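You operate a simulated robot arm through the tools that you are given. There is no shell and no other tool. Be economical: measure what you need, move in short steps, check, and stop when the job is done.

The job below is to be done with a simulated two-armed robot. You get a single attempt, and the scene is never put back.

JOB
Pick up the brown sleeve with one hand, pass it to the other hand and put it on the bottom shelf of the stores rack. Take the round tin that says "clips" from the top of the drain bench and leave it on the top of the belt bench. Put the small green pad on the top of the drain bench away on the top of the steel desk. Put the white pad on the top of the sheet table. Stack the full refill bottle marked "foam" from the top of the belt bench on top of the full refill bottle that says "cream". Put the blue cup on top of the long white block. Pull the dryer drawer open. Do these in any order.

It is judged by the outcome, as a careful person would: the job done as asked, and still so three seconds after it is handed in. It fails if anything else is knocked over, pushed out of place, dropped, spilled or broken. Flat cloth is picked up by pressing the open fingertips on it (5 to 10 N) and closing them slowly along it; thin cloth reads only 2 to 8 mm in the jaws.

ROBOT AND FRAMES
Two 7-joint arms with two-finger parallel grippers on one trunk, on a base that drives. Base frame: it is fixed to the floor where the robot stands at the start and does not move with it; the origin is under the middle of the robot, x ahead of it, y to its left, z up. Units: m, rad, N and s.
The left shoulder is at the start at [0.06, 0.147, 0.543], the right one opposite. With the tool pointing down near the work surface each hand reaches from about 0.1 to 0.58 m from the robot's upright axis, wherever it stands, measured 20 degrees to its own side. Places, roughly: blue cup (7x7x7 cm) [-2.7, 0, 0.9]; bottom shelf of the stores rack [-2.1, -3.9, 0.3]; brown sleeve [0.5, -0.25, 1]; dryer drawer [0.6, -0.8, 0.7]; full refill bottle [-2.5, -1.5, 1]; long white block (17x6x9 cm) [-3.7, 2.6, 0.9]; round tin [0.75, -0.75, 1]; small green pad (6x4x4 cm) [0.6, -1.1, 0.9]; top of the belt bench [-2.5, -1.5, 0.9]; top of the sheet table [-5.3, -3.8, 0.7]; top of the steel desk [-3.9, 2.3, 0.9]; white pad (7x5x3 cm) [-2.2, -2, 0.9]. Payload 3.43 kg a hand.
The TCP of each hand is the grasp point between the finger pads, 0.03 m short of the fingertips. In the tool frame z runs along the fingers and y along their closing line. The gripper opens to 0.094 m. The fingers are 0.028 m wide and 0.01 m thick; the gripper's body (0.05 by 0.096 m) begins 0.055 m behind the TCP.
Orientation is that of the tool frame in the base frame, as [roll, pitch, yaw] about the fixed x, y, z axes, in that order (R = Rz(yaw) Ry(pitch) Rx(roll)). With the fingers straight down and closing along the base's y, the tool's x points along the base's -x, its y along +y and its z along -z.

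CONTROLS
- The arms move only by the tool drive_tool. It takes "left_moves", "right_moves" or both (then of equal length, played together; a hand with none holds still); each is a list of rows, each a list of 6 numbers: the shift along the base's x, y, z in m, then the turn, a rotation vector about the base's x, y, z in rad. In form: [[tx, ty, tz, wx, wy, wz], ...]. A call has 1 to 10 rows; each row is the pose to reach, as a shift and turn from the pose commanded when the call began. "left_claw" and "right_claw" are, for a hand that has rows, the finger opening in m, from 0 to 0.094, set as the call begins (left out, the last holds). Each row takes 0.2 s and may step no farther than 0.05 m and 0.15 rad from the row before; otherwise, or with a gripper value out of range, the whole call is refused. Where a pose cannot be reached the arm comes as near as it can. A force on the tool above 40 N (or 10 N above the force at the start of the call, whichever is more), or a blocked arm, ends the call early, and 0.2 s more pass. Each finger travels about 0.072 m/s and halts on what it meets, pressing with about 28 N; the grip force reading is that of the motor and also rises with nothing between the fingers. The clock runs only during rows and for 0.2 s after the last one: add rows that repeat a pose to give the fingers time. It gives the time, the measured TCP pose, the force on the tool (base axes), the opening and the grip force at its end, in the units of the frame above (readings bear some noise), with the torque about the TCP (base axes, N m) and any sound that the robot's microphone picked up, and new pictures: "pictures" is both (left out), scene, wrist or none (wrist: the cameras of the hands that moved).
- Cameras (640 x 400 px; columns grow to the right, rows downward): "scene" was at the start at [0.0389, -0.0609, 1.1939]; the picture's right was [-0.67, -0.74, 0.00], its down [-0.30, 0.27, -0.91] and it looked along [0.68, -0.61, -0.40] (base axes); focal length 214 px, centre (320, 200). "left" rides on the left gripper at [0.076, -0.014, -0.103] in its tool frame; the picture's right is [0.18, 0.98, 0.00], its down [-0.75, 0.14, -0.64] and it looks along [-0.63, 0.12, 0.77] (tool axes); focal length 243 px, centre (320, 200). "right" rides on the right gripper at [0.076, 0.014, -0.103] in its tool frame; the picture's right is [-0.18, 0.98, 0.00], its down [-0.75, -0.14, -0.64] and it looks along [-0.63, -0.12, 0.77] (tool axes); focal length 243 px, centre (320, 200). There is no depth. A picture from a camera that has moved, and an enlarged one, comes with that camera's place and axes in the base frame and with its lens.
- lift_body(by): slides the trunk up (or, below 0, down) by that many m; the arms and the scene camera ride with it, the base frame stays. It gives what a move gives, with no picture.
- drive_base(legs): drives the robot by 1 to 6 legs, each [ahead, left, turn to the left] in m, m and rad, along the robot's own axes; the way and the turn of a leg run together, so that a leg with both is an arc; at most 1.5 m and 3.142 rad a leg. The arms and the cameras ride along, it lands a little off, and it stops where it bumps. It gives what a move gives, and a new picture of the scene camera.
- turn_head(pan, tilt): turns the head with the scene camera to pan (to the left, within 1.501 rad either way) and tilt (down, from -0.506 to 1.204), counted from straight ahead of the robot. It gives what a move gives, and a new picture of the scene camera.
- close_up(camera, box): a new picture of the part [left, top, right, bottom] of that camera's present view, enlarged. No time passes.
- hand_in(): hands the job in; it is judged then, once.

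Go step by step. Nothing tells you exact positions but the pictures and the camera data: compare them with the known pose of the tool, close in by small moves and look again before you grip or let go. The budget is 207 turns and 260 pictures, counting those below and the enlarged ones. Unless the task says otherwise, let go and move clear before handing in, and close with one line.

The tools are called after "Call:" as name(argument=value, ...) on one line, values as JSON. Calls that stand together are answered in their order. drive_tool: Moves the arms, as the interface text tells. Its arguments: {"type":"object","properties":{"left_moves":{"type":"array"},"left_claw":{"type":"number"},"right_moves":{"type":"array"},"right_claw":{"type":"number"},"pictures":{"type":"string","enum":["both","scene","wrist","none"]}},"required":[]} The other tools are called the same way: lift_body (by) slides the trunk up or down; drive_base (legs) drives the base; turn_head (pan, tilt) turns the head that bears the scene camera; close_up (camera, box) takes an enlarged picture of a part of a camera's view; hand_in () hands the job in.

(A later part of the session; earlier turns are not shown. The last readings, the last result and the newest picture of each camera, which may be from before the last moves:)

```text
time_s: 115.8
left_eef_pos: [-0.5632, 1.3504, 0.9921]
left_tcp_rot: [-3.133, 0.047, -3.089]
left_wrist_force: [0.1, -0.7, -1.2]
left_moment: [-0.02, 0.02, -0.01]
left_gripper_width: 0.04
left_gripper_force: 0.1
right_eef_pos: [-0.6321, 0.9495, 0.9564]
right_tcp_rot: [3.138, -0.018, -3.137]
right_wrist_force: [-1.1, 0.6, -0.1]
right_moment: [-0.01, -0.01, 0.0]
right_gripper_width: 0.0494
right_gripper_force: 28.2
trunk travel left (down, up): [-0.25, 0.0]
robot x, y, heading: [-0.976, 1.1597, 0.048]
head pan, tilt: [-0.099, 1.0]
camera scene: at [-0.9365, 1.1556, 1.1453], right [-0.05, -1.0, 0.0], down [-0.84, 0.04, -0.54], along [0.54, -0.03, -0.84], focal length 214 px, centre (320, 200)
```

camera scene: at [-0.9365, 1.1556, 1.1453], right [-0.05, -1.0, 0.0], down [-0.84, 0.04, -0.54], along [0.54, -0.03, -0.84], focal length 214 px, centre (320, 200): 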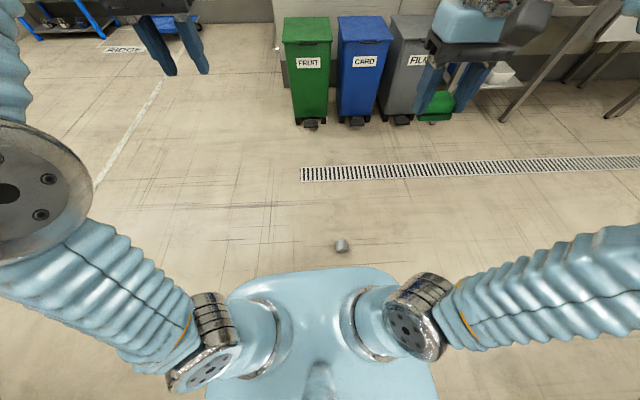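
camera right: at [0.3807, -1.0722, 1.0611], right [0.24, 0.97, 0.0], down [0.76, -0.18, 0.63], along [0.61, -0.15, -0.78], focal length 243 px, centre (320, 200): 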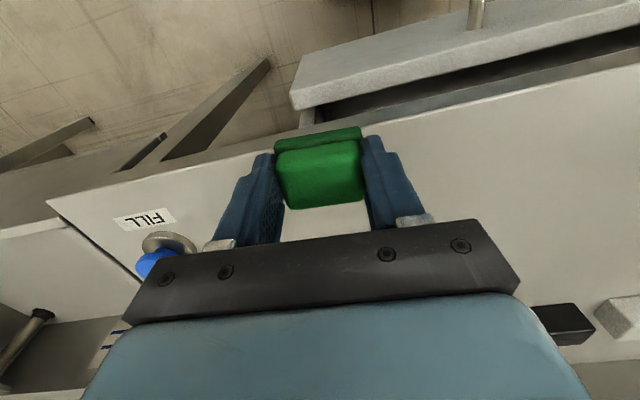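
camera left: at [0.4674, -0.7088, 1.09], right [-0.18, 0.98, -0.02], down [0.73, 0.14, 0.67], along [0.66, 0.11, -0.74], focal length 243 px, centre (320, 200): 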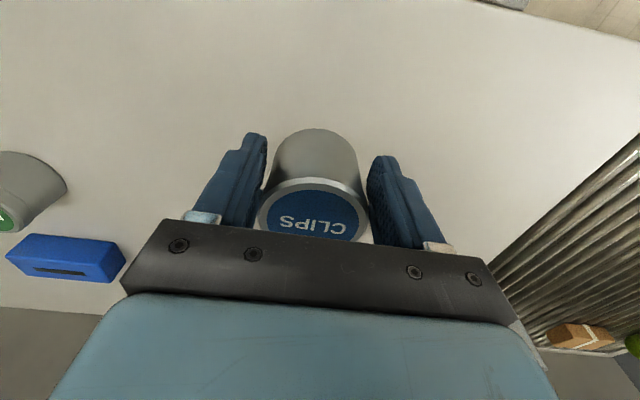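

Call:
drive_base(legs=[[-0.04, -0.18, -0.048]])

Call:
close_up(camera="scene", box=[260, 190, 380, 270])

Call:
lift_body(by=-0.25)

```text
time_s: 117.4
left_eef_pos: [-0.5893, 1.1512, 0.9916]
left_tcp_rot: [-3.131, 0.045, -3.142]
left_wrist_force: [-0.3, -0.2, -0.8]
left_moment: [-0.04, 0.01, 0.01]
left_gripper_width: 0.0398
left_gripper_force: 0.1
right_eef_pos: [-0.6798, 0.7547, 0.9572]
right_tcp_rot: [3.139, -0.02, 3.094]
right_wrist_force: [0.6, 0.3, -0.9]
right_moment: [0.0, -0.01, -0.01]
right_gripper_width: 0.0493
right_gripper_force: 28.0
trunk travel left (down, up): [-0.25, 0.0]
robot x, y, heading: [-1.0184, 0.9813, -0.003]
head pan, tilt: [-0.099, 1.0]
camera scene: at [-0.9726, 0.9759, 1.1453], right [-0.1, -0.99, 0.0], down [-0.84, 0.08, -0.54], along [0.54, -0.05, -0.84], focal length 214 px, centre (320, 200)
```

scene: 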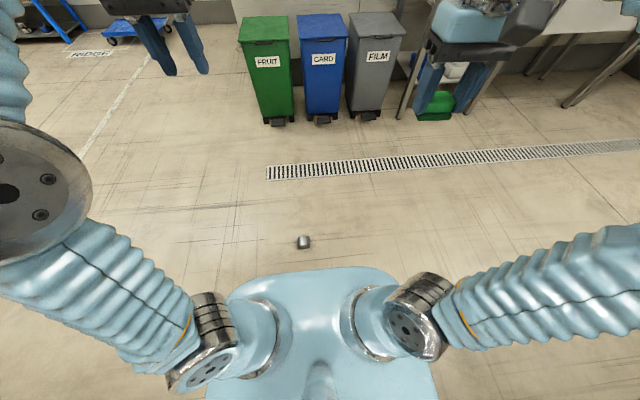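

```text
5.00 times, centred on (320, 230) of scene
camera zoom: at [-0.9726, 0.9759, 1.1453], right [-0.1, -0.99, 0.0], down [-0.84, 0.08, -0.54], along [0.54, -0.05, -0.84], focal length 1072 px, centre (320, 50)
```

zoom: 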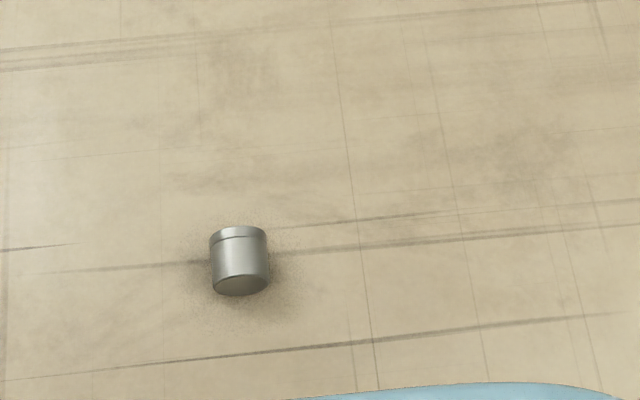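

```text
time_s: 119.9
left_eef_pos: [-0.5915, 1.1499, 0.7419]
left_tcp_rot: [-3.132, 0.045, -3.141]
left_wrist_force: [-0.9, 0.7, -0.9]
left_moment: [0.03, -0.01, 0.0]
left_gripper_width: 0.0399
left_gripper_force: 0.1
right_eef_pos: [-0.6799, 0.7538, 0.7064]
right_tcp_rot: [3.139, -0.018, 3.096]
right_wrist_force: [-0.4, 0.4, 0.6]
right_moment: [0.0, 0.02, 0.0]
right_gripper_width: 0.0495
right_gripper_force: 27.7
trunk travel left (down, up): [0.0, 0.25]
robot x, y, heading: [-1.0129, 0.9802, 0.001]
head pan, tilt: [-0.099, 1.0]
```

The tin is at ≈[-0.525,1.022], axis along x, lid away from me. I lower the left hand above it.

Call:
drive_tool(left_claw=0.094, left_moves=[[0.015, -0.025, -0.04, 0, 0, 0], [0.03, -0.05, -0.08, 0, 0, 0], [0.045, -0.075, -0.12, 0, 0, 0], [0.06, -0.1, -0.16, 0, 0, 0], [0.067, -0.128, -0.19, 0, 0, 0], [0.067, -0.128, -0.24, 0, 0, 0], [0.067, -0.128, -0.29, 0, 0, 0], [0.067, -0.128, -0.34, 0, 0, 0], [0.067, -0.128, -0.39, 0, 0, 0], [0.067, -0.128, -0.44, 0, 0, 0]], pictures="none")

Call:
drive_tool(left_moves=[[0, 0, -0.05, 0, 0, 0], [0, 0, -0.1, 0, 0, 0], [0, 0, -0.14, 0, 0, 0]], pictures="both")

```text
time_s: 122.1
left_eef_pos: [-0.5231, 1.02, 0.3042]
left_tcp_rot: [-3.133, 0.045, -3.139]
left_wrist_force: [0.2, -0.4, -0.1]
left_moment: [-0.01, 0.0, 0.01]
left_gripper_width: 0.0938
left_gripper_force: 0.0
right_eef_pos: [-0.6806, 0.7548, 0.7061]
right_tcp_rot: [3.139, -0.018, 3.095]
right_wrist_force: [-0.4, -0.5, -1.0]
right_moment: [0.0, -0.02, 0.03]
right_gripper_width: 0.0493
right_gripper_force: 28.0
trunk travel left (down, up): [0.0, 0.25]
robot x, y, heading: [-1.0109, 0.9844, 0.0]
head pan, tilt: [-0.099, 1.0]
```

```text
time_s: 122.9
left_eef_pos: [-0.5221, 1.0208, 0.1628]
left_tcp_rot: [-3.133, 0.045, -3.139]
left_wrist_force: [-0.4, -0.6, -0.4]
left_moment: [-0.01, 0.01, 0.0]
left_gripper_width: 0.0939
left_gripper_force: 0.0
right_eef_pos: [-0.6807, 0.7556, 0.7078]
right_tcp_rot: [3.139, -0.018, 3.093]
right_wrist_force: [-1.2, -0.5, 0.3]
right_moment: [-0.01, -0.02, 0.0]
right_gripper_width: 0.0492
right_gripper_force: 28.2
trunk travel left (down, up): [0.0, 0.25]
robot x, y, heading: [-1.0147, 0.983, -0.0]
head pan, tilt: [-0.099, 1.0]
camera scene: at [-0.9727, 0.9758, 0.8953], right [-0.1, -0.99, 0.0], down [-0.84, 0.08, -0.54], along [0.54, -0.05, -0.84], focal length 214 px, centre (320, 200)
camera left: at [-0.6024, 1.0076, 0.2612], right [-0.19, 0.98, -0.02], down [0.72, 0.15, 0.67], along [0.66, 0.11, -0.74], focal length 243 px, centre (320, 200)
```

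scene: 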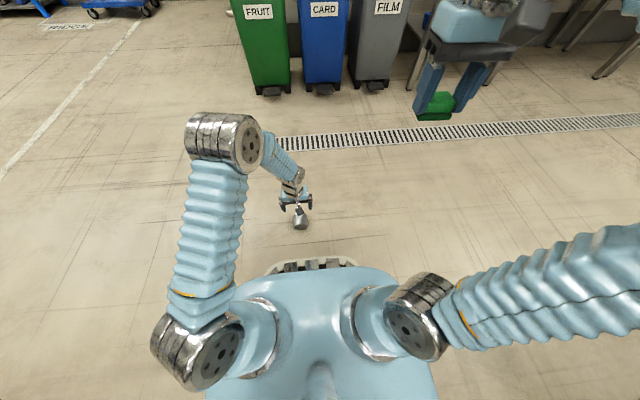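
left: 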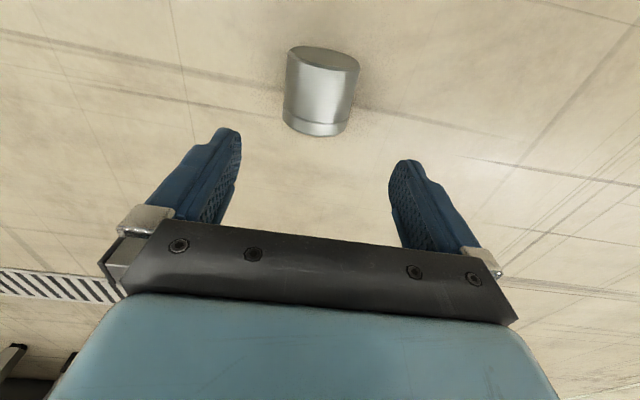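

Call:
drive_tool(left_moves=[[-0.004, -0.003, -0.03, 0, 0.1, 0], [-0.004, -0.003, -0.06, 0, 0.2, 0], [-0.004, -0.003, -0.09, 0, 0.305, 0], [-0.004, -0.003, -0.11, 0, 0.305, 0]], pictures="both")

```text
time_s: 123.9
left_eef_pos: [-0.5274, 1.0201, 0.0525]
left_tcp_rot: [-3.133, -0.261, -3.14]
left_wrist_force: [-0.5, -0.2, -0.5]
left_moment: [0.0, 0.0, 0.0]
left_gripper_width: 0.0941
left_gripper_force: 0.0
right_eef_pos: [-0.6798, 0.7549, 0.7075]
right_tcp_rot: [-3.141, -0.02, 3.095]
right_wrist_force: [-0.5, 0.4, 0.3]
right_moment: [-0.01, 0.0, 0.01]
right_gripper_width: 0.0494
right_gripper_force: 28.2
trunk travel left (down, up): [0.0, 0.25]
robot x, y, heading: [-1.0117, 0.9811, -0.001]
head pan, tilt: [-0.099, 1.0]
camera scene: at [-0.9727, 0.9757, 0.8953], right [-0.1, -0.99, 0.0], down [-0.84, 0.09, -0.54], along [0.54, -0.05, -0.84], focal length 214 px, centre (320, 200)
camera left: at [-0.5752, 1.0063, 0.1708], right [-0.18, 0.98, 0.04], down [0.89, 0.15, 0.42], along [0.41, 0.11, -0.9], focal length 243 px, centre (320, 200)
```

scene: 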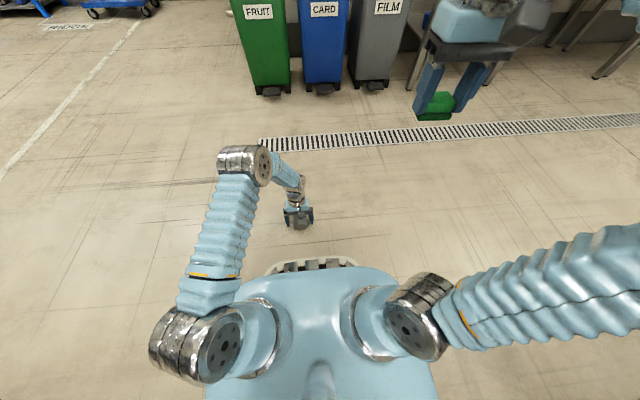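
left: 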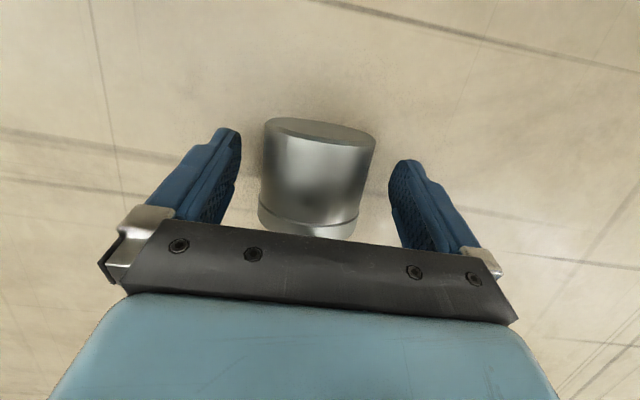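

Call:
drive_tool(left_moves=[[0.0, 0, -0.008, 0, 0, 0], [0, 0, -0.014, 0, 0, 0]], pictures="none")

Call:
drive_tool(left_claw=0.02, left_moves=[[0.0, 0, 0.0, 0, 0, 0], [0, 0, 0, 0, 0, 0], [0, 0, 0, 0, 0, 0], [0, 0, 0, 0, 0, 0]], pictures="wrist")

```text
time_s: 124.5
left_eef_pos: [-0.5277, 1.0211, 0.0371]
left_tcp_rot: [-3.136, -0.258, -3.14]
left_wrist_force: [-0.7, -0.4, -0.3]
left_moment: [0.01, -0.03, 0.0]
left_gripper_width: 0.0941
left_gripper_force: 0.0
right_eef_pos: [-0.68, 0.7546, 0.7082]
right_tcp_rot: [3.139, -0.019, 3.095]
right_wrist_force: [0.1, 0.3, -0.7]
right_moment: [0.01, -0.01, 0.02]
right_gripper_width: 0.0494
right_gripper_force: 27.9
trunk travel left (down, up): [0.0, 0.25]
robot x, y, heading: [-1.0113, 0.982, -0.002]
head pan, tilt: [-0.099, 1.0]
```

```text
time_s: 125.5
left_eef_pos: [-0.5277, 1.0204, 0.0376]
left_tcp_rot: [-3.135, -0.259, -3.14]
left_wrist_force: [-0.5, -0.1, -0.4]
left_moment: [0.02, 0.01, 0.01]
left_gripper_width: 0.0674
left_gripper_force: 28.3
right_eef_pos: [-0.6805, 0.7543, 0.7066]
right_tcp_rot: [3.14, -0.02, 3.094]
right_wrist_force: [-0.2, 0.2, -0.6]
right_moment: [-0.03, -0.02, -0.02]
right_gripper_width: 0.0492
right_gripper_force: 27.7
trunk travel left (down, up): [0.0, 0.25]
robot x, y, heading: [-1.0127, 0.98, -0.0]
head pan, tilt: [-0.099, 1.0]
camera left: at [-0.5751, 1.0066, 0.1562], right [-0.18, 0.98, 0.04], down [0.89, 0.15, 0.42], along [0.41, 0.11, -0.9], focal length 243 px, centre (320, 200)
```

left: 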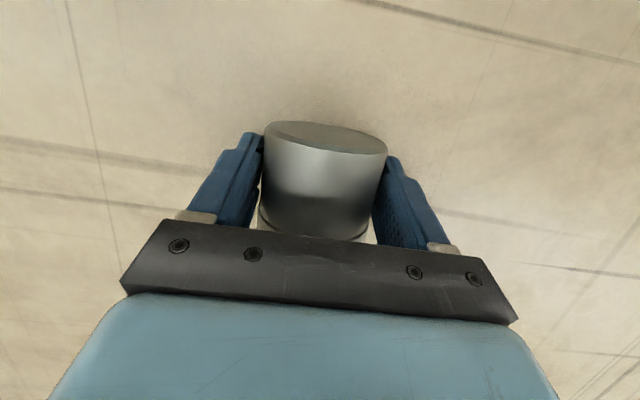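

Now the full diameter (6.7 cm) is gripped. I lift and rotate the tool forward so the tin comes upright.

Call:
drive_tool(left_moves=[[0, 0, 0.03, 0, 0, 0], [0, 0, 0.07, 0, 0, 0], [0, 0, 0.11, 0, -0.1, 0], [0, 0, 0.15, 0, -0.2, 0], [0, 0, 0.19, 0, -0.3, 0], [0, 0, 0.23, 0, -0.3, 0], [0, 0, 0.27, 0, -0.3, 0], [0, 0, 0.31, 0, -0.3, 0], [0, 0, 0.35, 0, -0.3, 0]], pictures="wrist")

Call:
lift_body(by=0.25)

```text
time_s: 127.5
left_eef_pos: [-0.526, 1.0179, 0.389]
left_tcp_rot: [-3.136, 0.038, -3.14]
left_wrist_force: [-0.5, 0.0, -2.6]
left_moment: [0.05, 0.02, 0.0]
left_gripper_width: 0.0673
left_gripper_force: 28.3
right_eef_pos: [-0.6801, 0.7545, 0.707]
right_tcp_rot: [3.139, -0.019, 3.095]
right_wrist_force: [0.2, 0.1, -0.9]
right_moment: [0.01, 0.02, 0.0]
right_gripper_width: 0.0489
right_gripper_force: 27.5
trunk travel left (down, up): [0.0, 0.25]
robot x, y, heading: [-1.0122, 0.9834, -0.004]
head pan, tilt: [-0.099, 1.0]
camera left: at [-0.6062, 1.0044, 0.4887], right [-0.18, 0.98, -0.01], down [0.73, 0.15, 0.67], along [0.66, 0.11, -0.74], focal length 243 px, centre (320, 200)
```

left: 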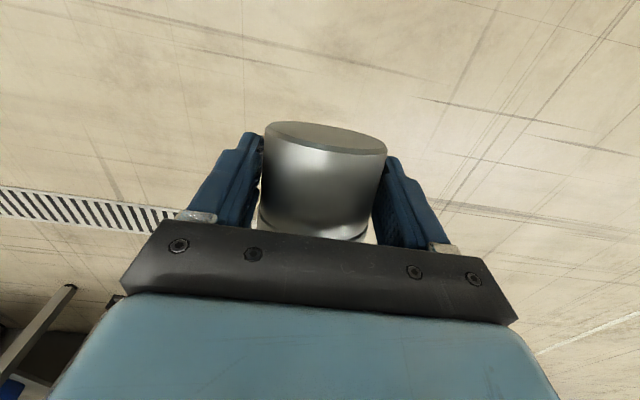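

```text
time_s: 130.1
left_eef_pos: [-0.5264, 1.0173, 0.6395]
left_tcp_rot: [-3.132, 0.039, -3.14]
left_wrist_force: [0.2, 0.3, -0.8]
left_moment: [-0.01, -0.04, 0.01]
left_gripper_width: 0.0674
left_gripper_force: 28.0
right_eef_pos: [-0.6814, 0.7541, 0.9574]
right_tcp_rot: [3.139, -0.02, 3.094]
right_wrist_force: [-0.1, -0.5, 0.4]
right_moment: [-0.02, -0.01, -0.01]
right_gripper_width: 0.0492
right_gripper_force: 28.2
trunk travel left (down, up): [-0.25, 0.0]
robot x, y, heading: [-1.0123, 0.9835, -0.004]
head pan, tilt: [-0.099, 1.0]
```

The tin is secure now. I turn to face west and look at the way behind the partition.

Call:
drive_base(legs=[[0.1, 0.1, 0], [0, 0, 3.142]])

Call:
turn_head(pan=0.0, tilt=0.3)

Call:
turn_head(pan=0.7, tilt=0.3)

```text
refused: 3.142 is not a number from -3.14159 to 3.14159
```

```text
time_s: 131.2
left_eef_pos: [-0.5257, 1.0177, 0.6403]
left_tcp_rot: [-3.133, 0.041, -3.139]
left_wrist_force: [-0.2, 0.5, -1.7]
left_moment: [0.01, 0.01, 0.01]
left_gripper_width: 0.0675
left_gripper_force: 27.5
right_eef_pos: [-0.6812, 0.7542, 0.9571]
right_tcp_rot: [3.139, -0.021, 3.096]
right_wrist_force: [-0.2, 0.2, -0.6]
right_moment: [0.0, 0.03, -0.01]
right_gripper_width: 0.0494
right_gripper_force: 27.9
trunk travel left (down, up): [-0.25, 0.0]
robot x, y, heading: [-1.0137, 0.9834, -0.003]
head pan, tilt: [0.0, 0.3]
camera scene: at [-0.9484, 0.9826, 1.2047], right [0.0, -1.0, 0.0], down [-0.3, 0.0, -0.95], along [0.95, 0.0, -0.3], focal length 214 px, centre (320, 200)
```

scene: 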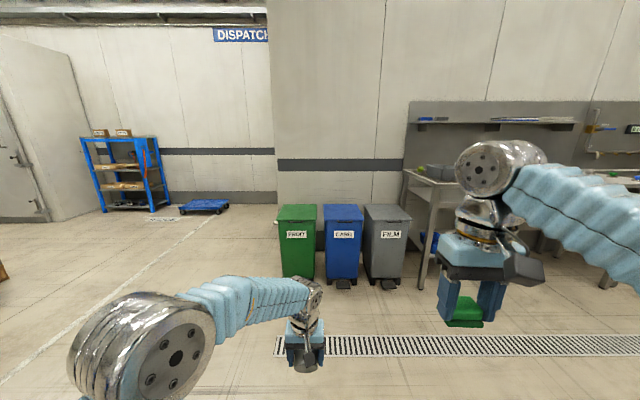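

```text
time_s: 132.3
left_eef_pos: [-0.525, 1.0186, 0.6397]
left_tcp_rot: [-3.135, 0.038, -3.141]
left_wrist_force: [0.5, -0.3, -1.5]
left_moment: [0.0, -0.02, -0.01]
left_gripper_width: 0.0674
left_gripper_force: 28.2
right_eef_pos: [-0.6803, 0.7547, 0.9568]
right_tcp_rot: [3.14, -0.02, 3.094]
right_wrist_force: [-0.1, -0.2, -0.2]
right_moment: [-0.01, -0.02, -0.01]
right_gripper_width: 0.0493
right_gripper_force: 27.9
trunk travel left (down, up): [-0.25, 0.0]
robot x, y, heading: [-1.0149, 0.9836, 0.001]
head pan, tilt: [0.7, 0.3]
camera scene: at [-0.9702, 1.0427, 1.2048], right [0.64, -0.77, 0.0], down [-0.23, -0.19, -0.96], along [0.73, 0.61, -0.3], focal length 214 px, centre (320, 200)
```

scene: 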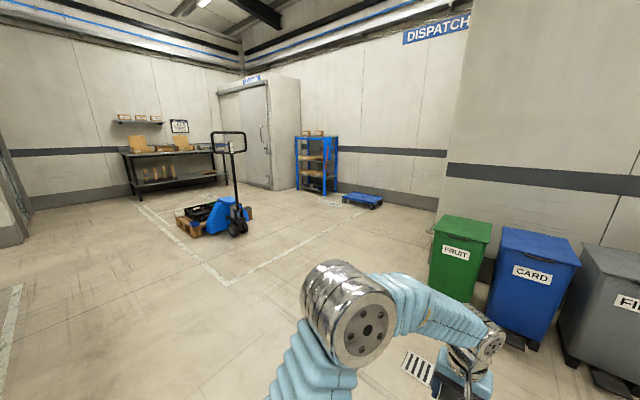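

Call:
drive_base(legs=[[0.1, 0.15, 0], [0, 0, 3.1]])

Call:
turn_head(pan=0.15, tilt=0.3)

Call:
turn_head(pan=0.8, tilt=0.3)

```text
time_s: 141.0
left_eef_pos: [-1.397, 1.1245, 0.6393]
left_tcp_rot: [-3.133, 0.039, -0.061]
left_wrist_force: [-0.8, -0.3, -1.5]
left_moment: [0.03, -0.02, 0.02]
left_gripper_width: 0.0676
left_gripper_force: 27.9
right_eef_pos: [-1.228, 1.3788, 0.957]
right_tcp_rot: [3.14, -0.02, -0.111]
right_wrist_force: [-0.1, 0.2, -0.8]
right_moment: [-0.01, 0.01, 0.0]
right_gripper_width: 0.0493
right_gripper_force: 27.8
trunk travel left (down, up): [-0.25, 0.0]
robot x, y, heading: [-0.911, 1.1284, 3.077]
head pan, tilt: [0.7, 0.3]
camera scene: at [-0.9541, 1.0751, 1.2048], right [-0.59, 0.8, 0.0], down [0.24, 0.18, -0.96], along [-0.77, -0.57, -0.3], focal length 214 px, centre (320, 200)
```

scene: 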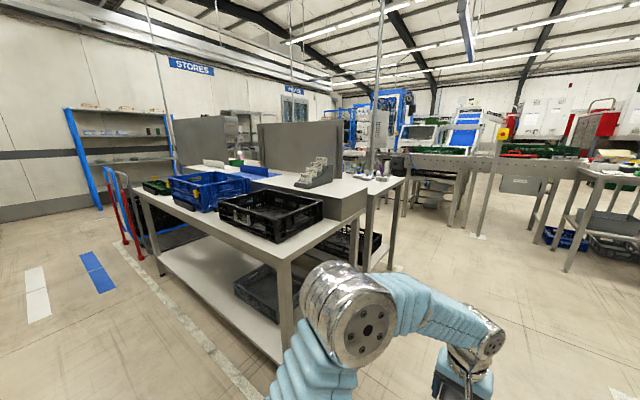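

```text
time_s: 142.0
left_eef_pos: [-1.3982, 1.1232, 0.6398]
left_tcp_rot: [-3.132, 0.039, -0.058]
left_wrist_force: [0.3, 0.7, -1.7]
left_moment: [0.02, -0.05, 0.01]
left_gripper_width: 0.0676
left_gripper_force: 28.0
right_eef_pos: [-1.2262, 1.3766, 0.9561]
right_tcp_rot: [3.14, -0.019, -0.111]
right_wrist_force: [0.4, -0.5, -0.7]
right_moment: [0.01, 0.08, -0.03]
right_gripper_width: 0.0492
right_gripper_force: 27.8
trunk travel left (down, up): [-0.25, 0.0]
robot x, y, heading: [-0.9068, 1.1311, 3.078]
head pan, tilt: [0.15, 0.3]
camera scene: at [-0.972, 1.1224, 1.2048], right [-0.09, 1.0, 0.0], down [0.29, 0.03, -0.96], along [-0.95, -0.08, -0.3], focal length 214 px, centre (320, 200)
```

scene: 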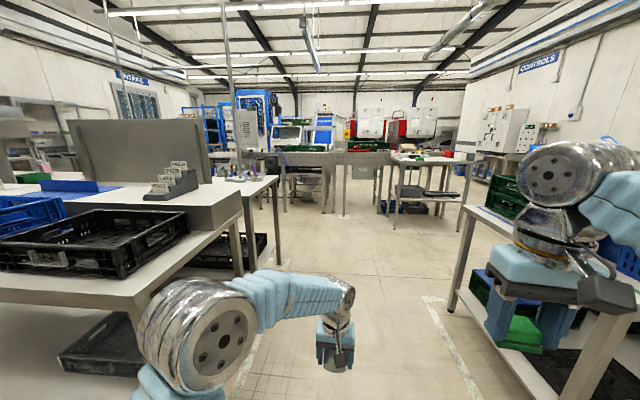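

```text
time_s: 143.0
left_eef_pos: [-1.3975, 1.1243, 0.6411]
left_tcp_rot: [-3.133, 0.04, -0.058]
left_wrist_force: [-0.3, -0.6, -1.8]
left_moment: [0.01, -0.01, 0.0]
left_gripper_width: 0.0676
left_gripper_force: 28.5
right_eef_pos: [-1.2271, 1.3784, 0.9579]
right_tcp_rot: [3.141, -0.019, -0.111]
right_wrist_force: [0.2, -0.6, 0.5]
right_moment: [0.0, -0.03, 0.0]
right_gripper_width: 0.0493
right_gripper_force: 28.4
trunk travel left (down, up): [-0.25, 0.0]
robot x, y, heading: [-0.9074, 1.1278, 3.079]
head pan, tilt: [0.799, 0.3]
camera scene: at [-0.9483, 1.068, 1.2048], right [-0.67, 0.74, 0.0], down [0.22, 0.2, -0.96], along [-0.71, -0.64, -0.3], focal length 214 px, centre (320, 200)
```

scene: 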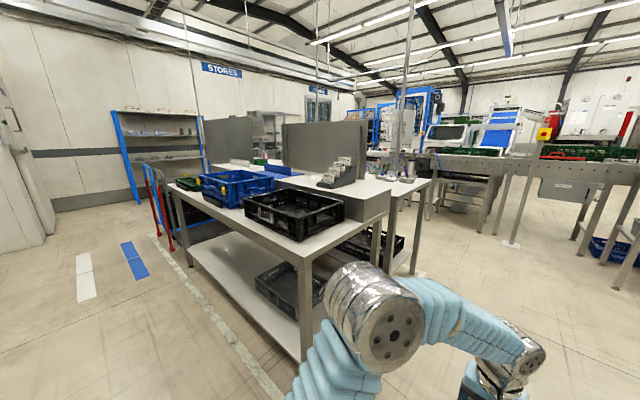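

I drive west along the aisle to get behind the bench island.

Call:
drive_base(legs=[[1.5, 0.1, 0.06], [0.5, 0, 0]])

Call:
turn_head(pan=1.4, tilt=0.4)

Call:
turn_head(pan=0.3, tilt=0.4)

```text
refused: leg 1 is longer than a leg can be; nothing moved
```

```text
time_s: 144.0
left_eef_pos: [-1.397, 1.1248, 0.639]
left_tcp_rot: [-3.132, 0.04, -0.06]
left_wrist_force: [0.1, 0.9, -1.6]
left_moment: [-0.01, -0.01, -0.02]
left_gripper_width: 0.0674
left_gripper_force: 27.5
right_eef_pos: [-1.227, 1.3786, 0.9575]
right_tcp_rot: [3.14, -0.019, -0.11]
right_wrist_force: [-0.3, 1.0, -0.3]
right_moment: [0.0, 0.04, -0.01]
right_gripper_width: 0.0496
right_gripper_force: 27.9
trunk travel left (down, up): [-0.25, 0.0]
robot x, y, heading: [-0.9066, 1.1321, 3.076]
head pan, tilt: [1.4, 0.4]
camera scene: at [-0.9006, 1.0405, 1.1955], right [-0.97, 0.23, 0.0], down [0.09, 0.38, -0.92], along [-0.21, -0.9, -0.39], focal length 214 px, centre (320, 200)
```

scene: 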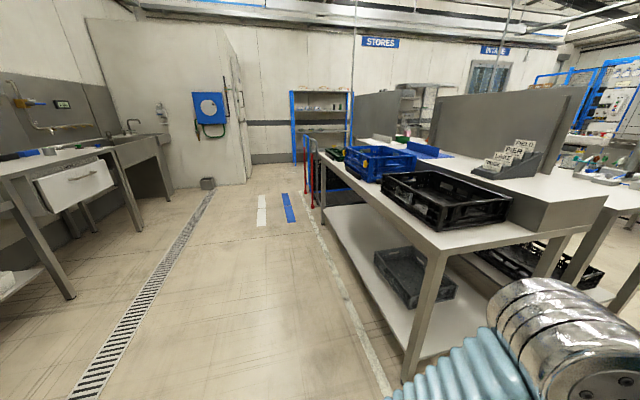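

```text
time_s: 145.3
left_eef_pos: [-1.3971, 1.1244, 0.6385]
left_tcp_rot: [-3.133, 0.039, -0.06]
left_wrist_force: [-0.4, -0.3, -1.9]
left_moment: [0.0, -0.02, -0.04]
left_gripper_width: 0.0676
left_gripper_force: 28.6
right_eef_pos: [-1.2271, 1.378, 0.9574]
right_tcp_rot: [3.139, -0.02, -0.109]
right_wrist_force: [0.4, 0.1, -0.4]
right_moment: [-0.01, -0.02, -0.01]
right_gripper_width: 0.0494
right_gripper_force: 28.3
trunk travel left (down, up): [-0.25, 0.0]
robot x, y, heading: [-0.9128, 1.1305, 3.077]
head pan, tilt: [0.3, 0.4]
camera scene: at [-0.969, 1.1088, 1.1955], right [-0.24, 0.97, 0.0], down [0.38, 0.09, -0.92], along [-0.9, -0.22, -0.39], focal length 214 px, centre (320, 200)
```

scene: 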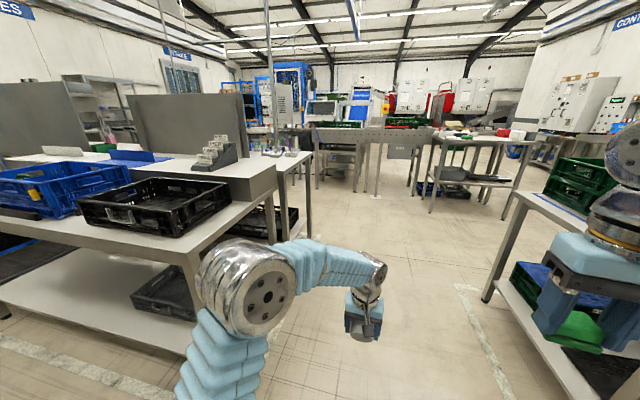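

Call:
drive_base(legs=[[1.4, 0.1, 0.06], [0.6, 0, 0]])

Call:
turn_head(pan=1.45, tilt=0.35)

```text
time_s: 155.1
left_eef_pos: [-3.3547, 1.0083, 0.6412]
left_tcp_rot: [-3.132, 0.04, 0.03]
left_wrist_force: [0.6, 0.6, -1.5]
left_moment: [-0.03, 0.0, 0.0]
left_gripper_width: 0.0673
left_gripper_force: 27.6
right_eef_pos: [-3.2087, 1.2769, 0.9564]
right_tcp_rot: [3.14, -0.02, -0.019]
right_wrist_force: [0.0, 0.5, 0.3]
right_moment: [0.0, 0.01, -0.01]
right_gripper_width: 0.0497
right_gripper_force: 27.9
trunk travel left (down, up): [-0.25, 0.0]
robot x, y, heading: [-2.8691, 1.057, -3.118]
head pan, tilt: [0.3, 0.4]
camera scene: at [-2.9281, 1.0322, 1.1955], right [-0.32, 0.95, 0.0], down [0.37, 0.13, -0.92], along [-0.87, -0.3, -0.39], focal length 214 px, centre (320, 200)
```

scene: 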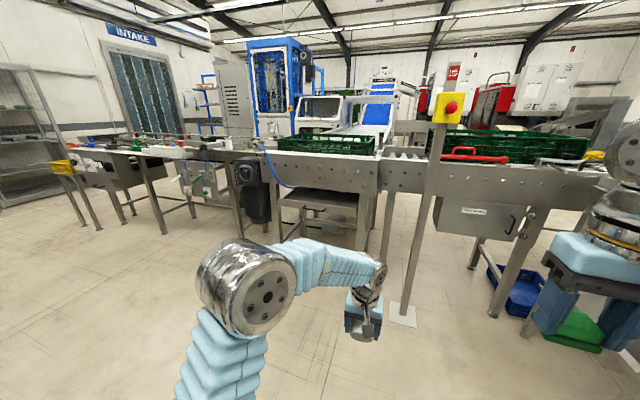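

```text
time_s: 156.5
left_eef_pos: [-3.3557, 1.0079, 0.6397]
left_tcp_rot: [-3.132, 0.041, 0.031]
left_wrist_force: [-0.7, 0.3, -2.0]
left_moment: [-0.02, 0.02, 0.01]
left_gripper_width: 0.0672
left_gripper_force: 28.2
right_eef_pos: [-3.2092, 1.2778, 0.9577]
right_tcp_rot: [3.14, -0.019, -0.021]
right_wrist_force: [0.4, 0.0, 0.0]
right_moment: [0.02, -0.05, -0.01]
right_gripper_width: 0.0492
right_gripper_force: 27.8
trunk travel left (down, up): [-0.25, 0.0]
robot x, y, heading: [-2.8699, 1.0597, -3.115]
head pan, tilt: [1.45, 0.351]
camera scene: at [-2.8492, 0.9693, 1.2001], right [-1.0, 0.09, 0.0], down [0.03, 0.34, -0.94], along [-0.09, -0.93, -0.34], focal length 214 px, centre (320, 200)
```

scene: 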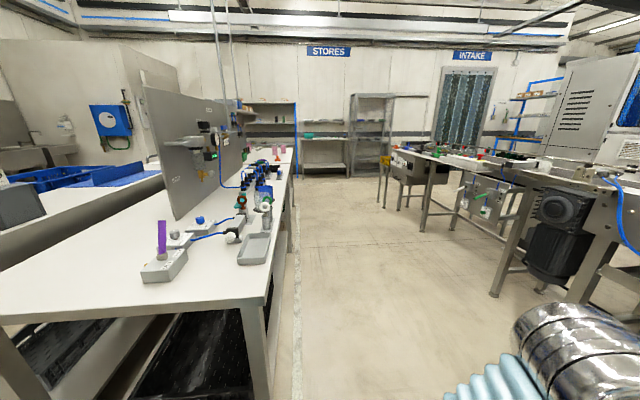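

I'm at the north end of the aisle. I enlarge the bench on the left where the cup, bottles and white pad should be.

Call:
close_up(camera="scene", box=[130, 120, 310, 290])

Call:
close_up(camera="scene", box=[230, 130, 310, 180])

```text
2.35 times, centred on (220, 205) of scene
camera zoom: at [-2.8492, 0.9693, 1.2001], right [-1.0, 0.09, 0.0], down [0.03, 0.34, -0.94], along [-0.09, -0.93, -0.34], focal length 505 px, centre (555, 188)
```

zoom: 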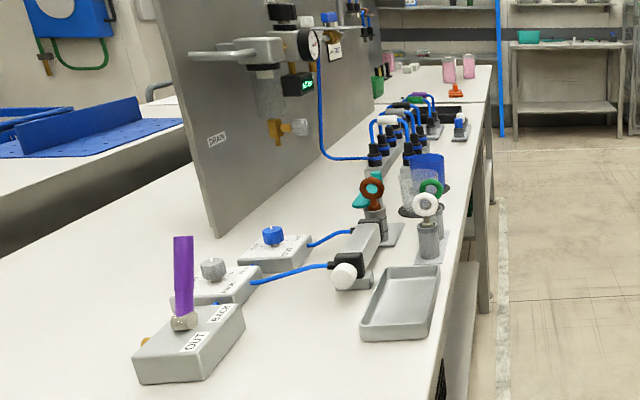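

```text
8.00 times, centred on (270, 155) of scene
camera zoom: at [-2.8492, 0.9693, 1.2001], right [-1.0, 0.09, 0.0], down [0.03, 0.34, -0.94], along [-0.09, -0.93, -0.34], focal length 1716 px, centre (720, 560)
```

zoom: 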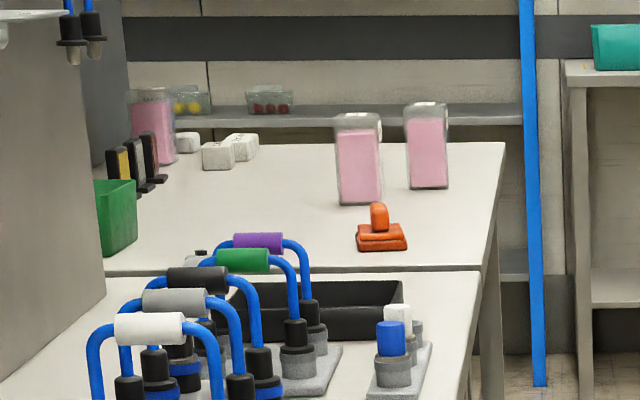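

The pink bottles stand on the belt bench (y from about -0.8 to -2.2). I turn to face east via the north side, then strafe south along the aisle.

Call:
drive_base(legs=[[0, 0, -3.14], [-0.57, 0, -0.02], [0, -1.1, 0], [0, -1.1, 0]])

Call:
turn_head(pan=-0.1, tilt=0.35)

```text
time_s: 178.0
left_eef_pos: [-3.185, -1.1416, 0.6393]
left_tcp_rot: [-3.133, 0.041, 3.034]
left_wrist_force: [-0.9, -0.6, -2.0]
left_moment: [0.03, 0.01, 0.02]
left_gripper_width: 0.0675
left_gripper_force: 28.4
right_eef_pos: [-3.3673, -1.3879, 0.9574]
right_tcp_rot: [3.139, -0.018, 2.985]
right_wrist_force: [-0.5, 0.0, 0.1]
right_moment: [-0.01, -0.04, -0.03]
right_gripper_width: 0.0495
right_gripper_force: 28.2
trunk travel left (down, up): [-0.25, 0.0]
robot x, y, heading: [-3.6731, -1.1292, -0.107]
head pan, tilt: [1.45, 0.351]
camera scene: at [-3.6814, -1.0304, 1.2001], right [0.97, -0.23, 0.0], down [-0.08, -0.33, -0.94], along [0.21, 0.91, -0.34], focal length 214 px, centre (320, 200)
```

scene: 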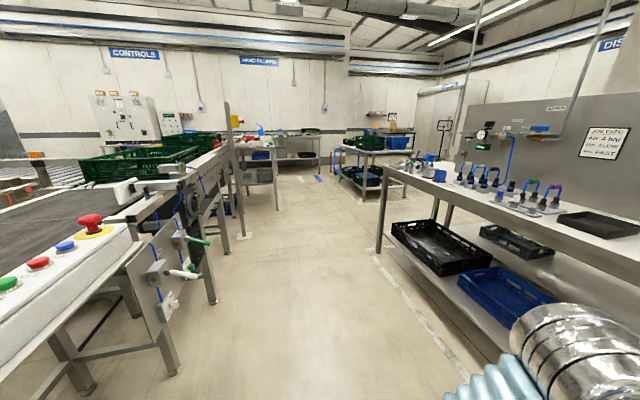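

```text
time_s: 179.7
left_eef_pos: [-3.1861, -1.1413, 0.6387]
left_tcp_rot: [-3.134, 0.039, 3.035]
left_wrist_force: [-0.6, -0.2, -1.3]
left_moment: [-0.02, -0.01, 0.03]
left_gripper_width: 0.0673
left_gripper_force: 28.3
right_eef_pos: [-3.3679, -1.3871, 0.9576]
right_tcp_rot: [3.14, -0.02, 2.984]
right_wrist_force: [1.3, -0.3, 0.5]
right_moment: [0.02, -0.01, 0.01]
right_gripper_width: 0.0492
right_gripper_force: 27.7
trunk travel left (down, up): [-0.25, 0.0]
robot x, y, heading: [-3.6713, -1.1231, -0.108]
head pan, tilt: [-0.099, 0.351]
camera scene: at [-3.6116, -1.1404, 1.2], right [-0.21, -0.98, 0.0], down [-0.34, 0.07, -0.94], along [0.92, -0.19, -0.34], focal length 214 px, centre (320, 200)
```

scene: 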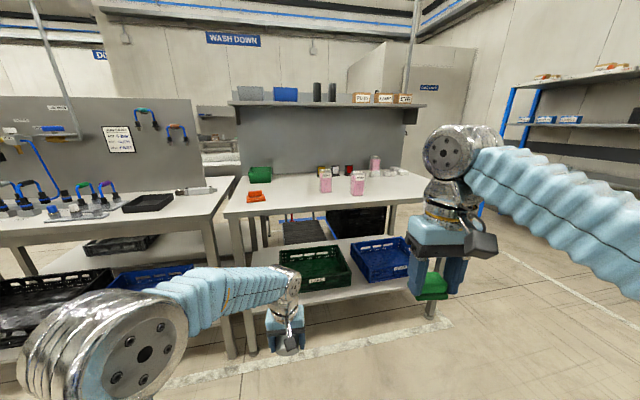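

Call:
close_up(camera="scene", box=[215, 140, 435, 270])

Call:
close_up(camera="scene", box=[310, 145, 400, 200])

```text
2.91 times, centred on (325, 205) of scene
camera zoom: at [-3.6116, -1.1404, 1.2], right [-0.21, -0.98, 0.0], down [-0.34, 0.07, -0.94], along [0.92, -0.19, -0.34], focal length 624 px, centre (306, 186)
```

zoom: 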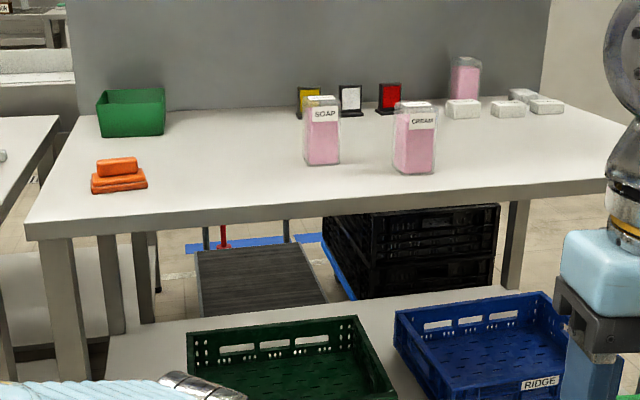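

```text
7.11 times, centred on (355, 172) of scene
camera zoom: at [-3.6116, -1.1404, 1.2], right [-0.21, -0.98, 0.0], down [-0.34, 0.07, -0.94], along [0.92, -0.19, -0.34], focal length 1525 px, centre (71, 396)
```

zoom: 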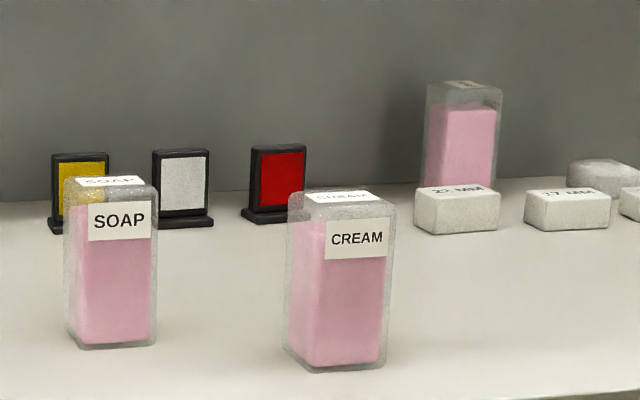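

CREAM and SOAP stand in front, the third bottle (likely FOAM) at the back, and white pads to the right. I first raise the left hand and tilt it forward so the tin comes upright.

Call:
drive_tool(left_moves=[[0, 0, 0.04, -0.0151, -0.1403, 0], [0, 0, 0.08, -0.0302, -0.2806, 0], [0, 0, 0.12, -0.0453, -0.4209, 0], [0, 0, 0.16, -0.0604, -0.5612, 0], [0, 0, 0.2, -0.0755, -0.7015, 0], [0, 0, 0.24, -0.0906, -0.8418, 0], [0, 0, 0.28, -0.1057, -0.9821, 0], [0, 0, 0.32, -0.1208, -1.1224, 0], [0, 0, 0.35, -0.136, -1.263, 0]], pictures="both")

```text
time_s: 181.7
left_eef_pos: [-3.1831, -1.1427, 0.9913]
left_tcp_rot: [-3.131, 1.312, 3.037]
left_wrist_force: [0.3, -1.0, -1.4]
left_moment: [0.01, 0.0, -0.01]
left_gripper_width: 0.0673
left_gripper_force: 27.5
right_eef_pos: [-3.3669, -1.3867, 0.9564]
right_tcp_rot: [3.14, -0.02, 2.983]
right_wrist_force: [0.3, -0.2, -0.4]
right_moment: [-0.02, 0.01, 0.01]
right_gripper_width: 0.0491
right_gripper_force: 27.7
trunk travel left (down, up): [-0.25, 0.0]
robot x, y, heading: [-3.6721, -1.1265, -0.11]
head pan, tilt: [-0.099, 0.351]
camera scene: at [-3.6116, -1.1404, 1.2], right [-0.21, -0.98, 0.0], down [-0.34, 0.07, -0.94], along [0.92, -0.2, -0.34], focal length 214 px, centre (320, 200)
camera left: at [-3.3029, -1.1426, 0.9437], right [0.07, 0.98, -0.18], down [-0.41, 0.19, 0.89], along [0.91, 0.02, 0.41], focal length 243 px, centre (320, 200)
```

scene: 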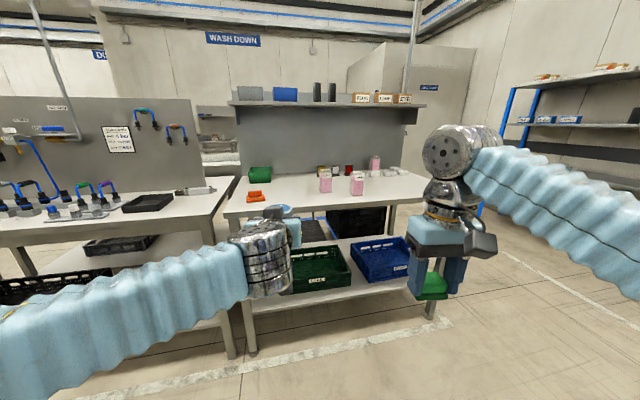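
left: 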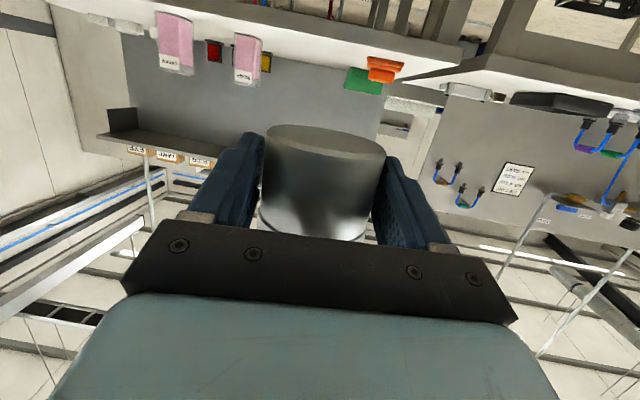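

The tin is upright in the hand, lid up. I drive to the bench edge, aiming for the free spot between the orange pad and SOAP.

Call:
drive_base(legs=[[0, 0, 0.108], [0.36, -0.11, 0]])

Call:
turn_head(pan=0.1, tilt=0.6)

```text
time_s: 184.6
left_eef_pos: [-2.8323, -1.1945, 0.9918]
left_tcp_rot: [-3.134, 1.309, -3.129]
left_wrist_force: [0.1, -0.7, -2.4]
left_moment: [0.02, 0.02, -0.03]
left_gripper_width: 0.0675
left_gripper_force: 28.1
right_eef_pos: [-2.9862, -1.4602, 0.9582]
right_tcp_rot: [3.139, -0.022, 3.106]
right_wrist_force: [-0.5, 0.2, -0.1]
right_moment: [-0.02, 0.01, 0.0]
right_gripper_width: 0.0495
right_gripper_force: 27.9
trunk travel left (down, up): [-0.25, 0.0]
robot x, y, heading: [-3.3223, -1.2373, 0.011]
head pan, tilt: [-0.099, 0.351]
camera scene: at [-3.2581, -1.2441, 1.2], right [-0.09, -1.0, 0.0], down [-0.34, 0.03, -0.94], along [0.94, -0.08, -0.34], focal length 214 px, centre (320, 200)
```

scene: 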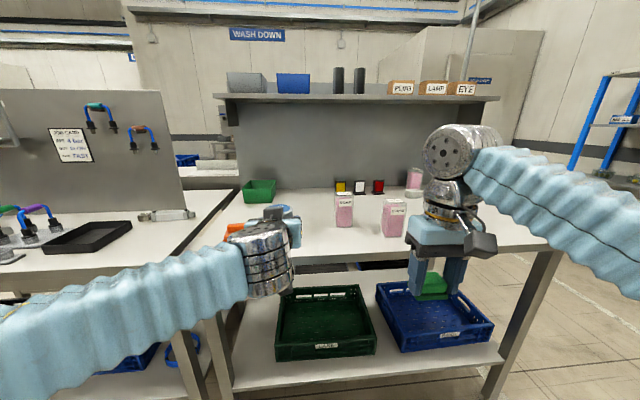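

```text
time_s: 185.3
left_eef_pos: [-2.8327, -1.1937, 0.9912]
left_tcp_rot: [-3.133, 1.31, -3.129]
left_wrist_force: [0.1, -0.3, -1.6]
left_moment: [0.0, 0.03, 0.01]
left_gripper_width: 0.0673
left_gripper_force: 28.4
right_eef_pos: [-2.9859, -1.4601, 0.9563]
right_tcp_rot: [3.141, -0.018, 3.106]
right_wrist_force: [-0.2, -0.6, 0.6]
right_moment: [-0.03, 0.02, -0.02]
right_gripper_width: 0.0493
right_gripper_force: 27.9
trunk travel left (down, up): [-0.25, 0.0]
robot x, y, heading: [-3.3189, -1.2384, 0.008]
head pan, tilt: [0.099, 0.6]
camera scene: at [-3.2628, -1.2262, 1.1773], right [0.11, -0.99, 0.0], down [-0.56, -0.06, -0.83], along [0.82, 0.09, -0.56], focal length 214 px, centre (320, 200)
```

scene: 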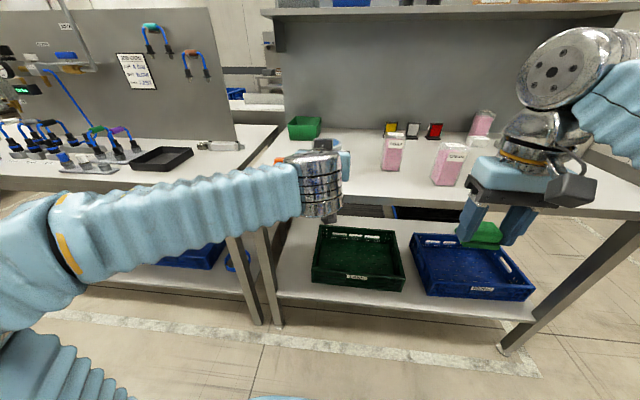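

Call:
close_up(camera="scene", box=[260, 110, 480, 240])

Call:
close_up(camera="right", box=[0, 0, 640, 400])

```text
2.91 times, centred on (370, 175) of scene
camera zoom: at [-3.2628, -1.2262, 1.1773], right [0.11, -0.99, 0.0], down [-0.56, -0.06, -0.83], along [0.82, 0.09, -0.56], focal length 624 px, centre (174, 273)
```

zoom: 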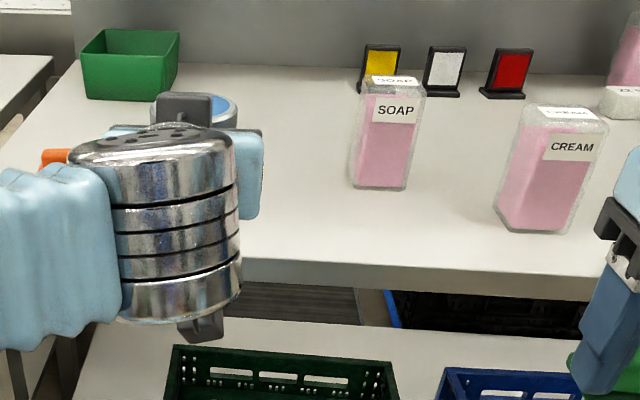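

```text
1.00 times, centred on (320, 200) of right (not enlarged: the box is as wide or as high as the picture)
camera zoom: at [-3.061, -1.4429, 1.0612], right [0.22, 0.98, 0.0], down [0.76, -0.17, 0.63], along [0.61, -0.14, -0.78], focal length 243 px, centre (320, 200)
```

zoom: 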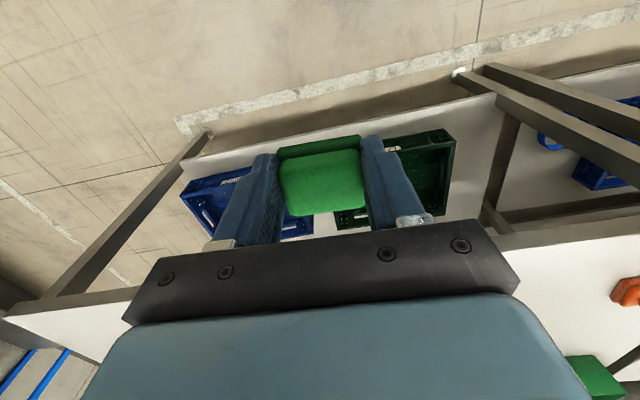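

Bench edge is at x≈-2.82. I extend the arm to put the tin ~7 cm in, and lower it close above the surface.

Call:
drive_tool(left_moves=[[0.04, -0.003, 0, 0, 0, 0], [0.08, -0.006, 0, 0, 0, 0], [0.08, -0.006, -0.025, 0, 0, 0], [0.08, -0.006, -0.05, 0, 0, 0], [0.08, -0.006, -0.058, 0, 0, 0]], pictures="both")

```text
time_s: 186.5
left_eef_pos: [-2.7534, -1.2012, 0.9344]
left_tcp_rot: [-3.132, 1.309, -3.128]
left_wrist_force: [0.0, 0.4, -1.7]
left_moment: [0.02, -0.01, 0.01]
left_gripper_width: 0.0675
left_gripper_force: 28.2
right_eef_pos: [-2.9853, -1.4601, 0.9579]
right_tcp_rot: [3.139, -0.019, 3.103]
right_wrist_force: [0.3, 0.1, -0.3]
right_moment: [-0.03, -0.03, -0.01]
right_gripper_width: 0.0495
right_gripper_force: 28.6
trunk travel left (down, up): [-0.25, 0.0]
robot x, y, heading: [-3.3196, -1.2359, 0.009]
head pan, tilt: [0.099, 0.6]
camera scene: at [-3.2628, -1.2262, 1.1773], right [0.11, -0.99, 0.0], down [-0.56, -0.06, -0.82], along [0.82, 0.09, -0.57], focal length 214 px, centre (320, 200)
camera left: at [-2.8715, -1.2171, 0.8862], right [-0.05, 0.98, -0.18], down [-0.43, 0.14, 0.89], along [0.9, 0.12, 0.41], focal length 243 px, centre (320, 200)
```

scene: 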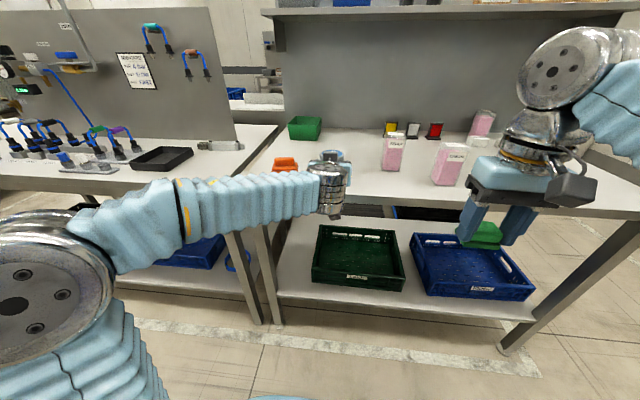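
left: 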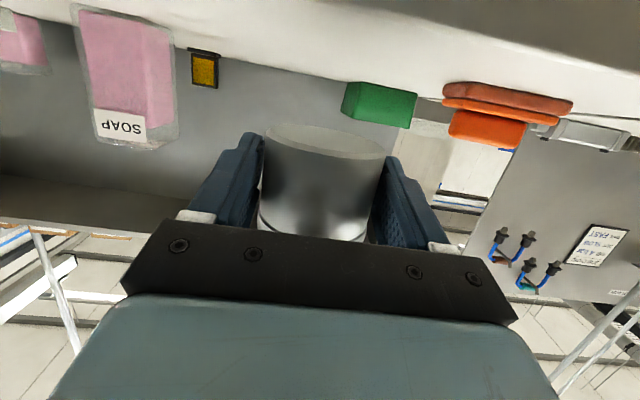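

Call:
drive_tool(left_moves=[[0, 0, -0.004, 0, 0, 0], [0, 0, -0.008, 0, 0, 0]], pictures="none")

Call:
drive_tool(left_moves=[[0, 0, -0.003, 0, 0, 0], [0, 0, -0.003, 0, 0, 0]], pictures="wrist")

```text
time_s: 187.1
left_eef_pos: [-2.7537, -1.2011, 0.9259]
left_tcp_rot: [-3.134, 1.31, -3.129]
left_wrist_force: [-0.9, 0.0, -1.9]
left_moment: [-0.01, -0.04, 0.0]
left_gripper_width: 0.0674
left_gripper_force: 28.2
right_eef_pos: [-2.9885, -1.4595, 0.9567]
right_tcp_rot: [3.14, -0.019, 3.103]
right_wrist_force: [-0.4, -0.7, 0.4]
right_moment: [0.0, 0.02, 0.01]
right_gripper_width: 0.0493
right_gripper_force: 28.2
trunk travel left (down, up): [-0.25, 0.0]
robot x, y, heading: [-3.3236, -1.2387, 0.01]
head pan, tilt: [0.099, 0.6]
```

```text
time_s: 187.7
left_eef_pos: [-2.7528, -1.2, 0.9212]
left_tcp_rot: [-3.136, 1.31, -3.129]
left_wrist_force: [-0.5, -0.2, -0.9]
left_moment: [-0.06, 0.01, 0.0]
left_gripper_width: 0.0669
left_gripper_force: 28.5
right_eef_pos: [-2.9862, -1.4599, 0.957]
right_tcp_rot: [3.138, -0.018, 3.105]
right_wrist_force: [0.0, 1.0, -0.5]
right_moment: [-0.01, -0.03, 0.01]
right_gripper_width: 0.0493
right_gripper_force: 28.1
trunk travel left (down, up): [-0.25, 0.0]
robot x, y, heading: [-3.3229, -1.2338, 0.007]
head pan, tilt: [0.099, 0.6]
camera left: at [-2.8718, -1.2166, 0.8746], right [-0.05, 0.98, -0.18], down [-0.43, 0.14, 0.89], along [0.9, 0.12, 0.41], focal length 243 px, centre (320, 200)
```

left: 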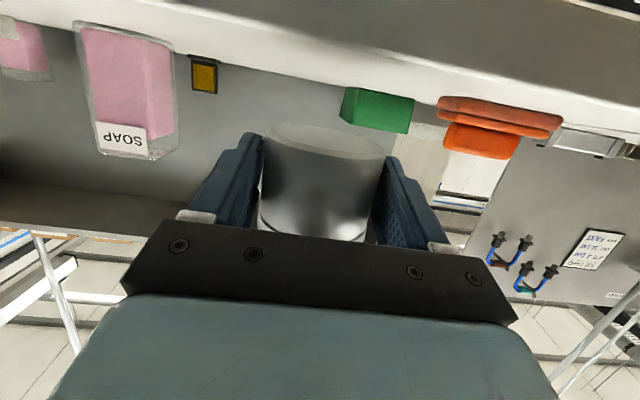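

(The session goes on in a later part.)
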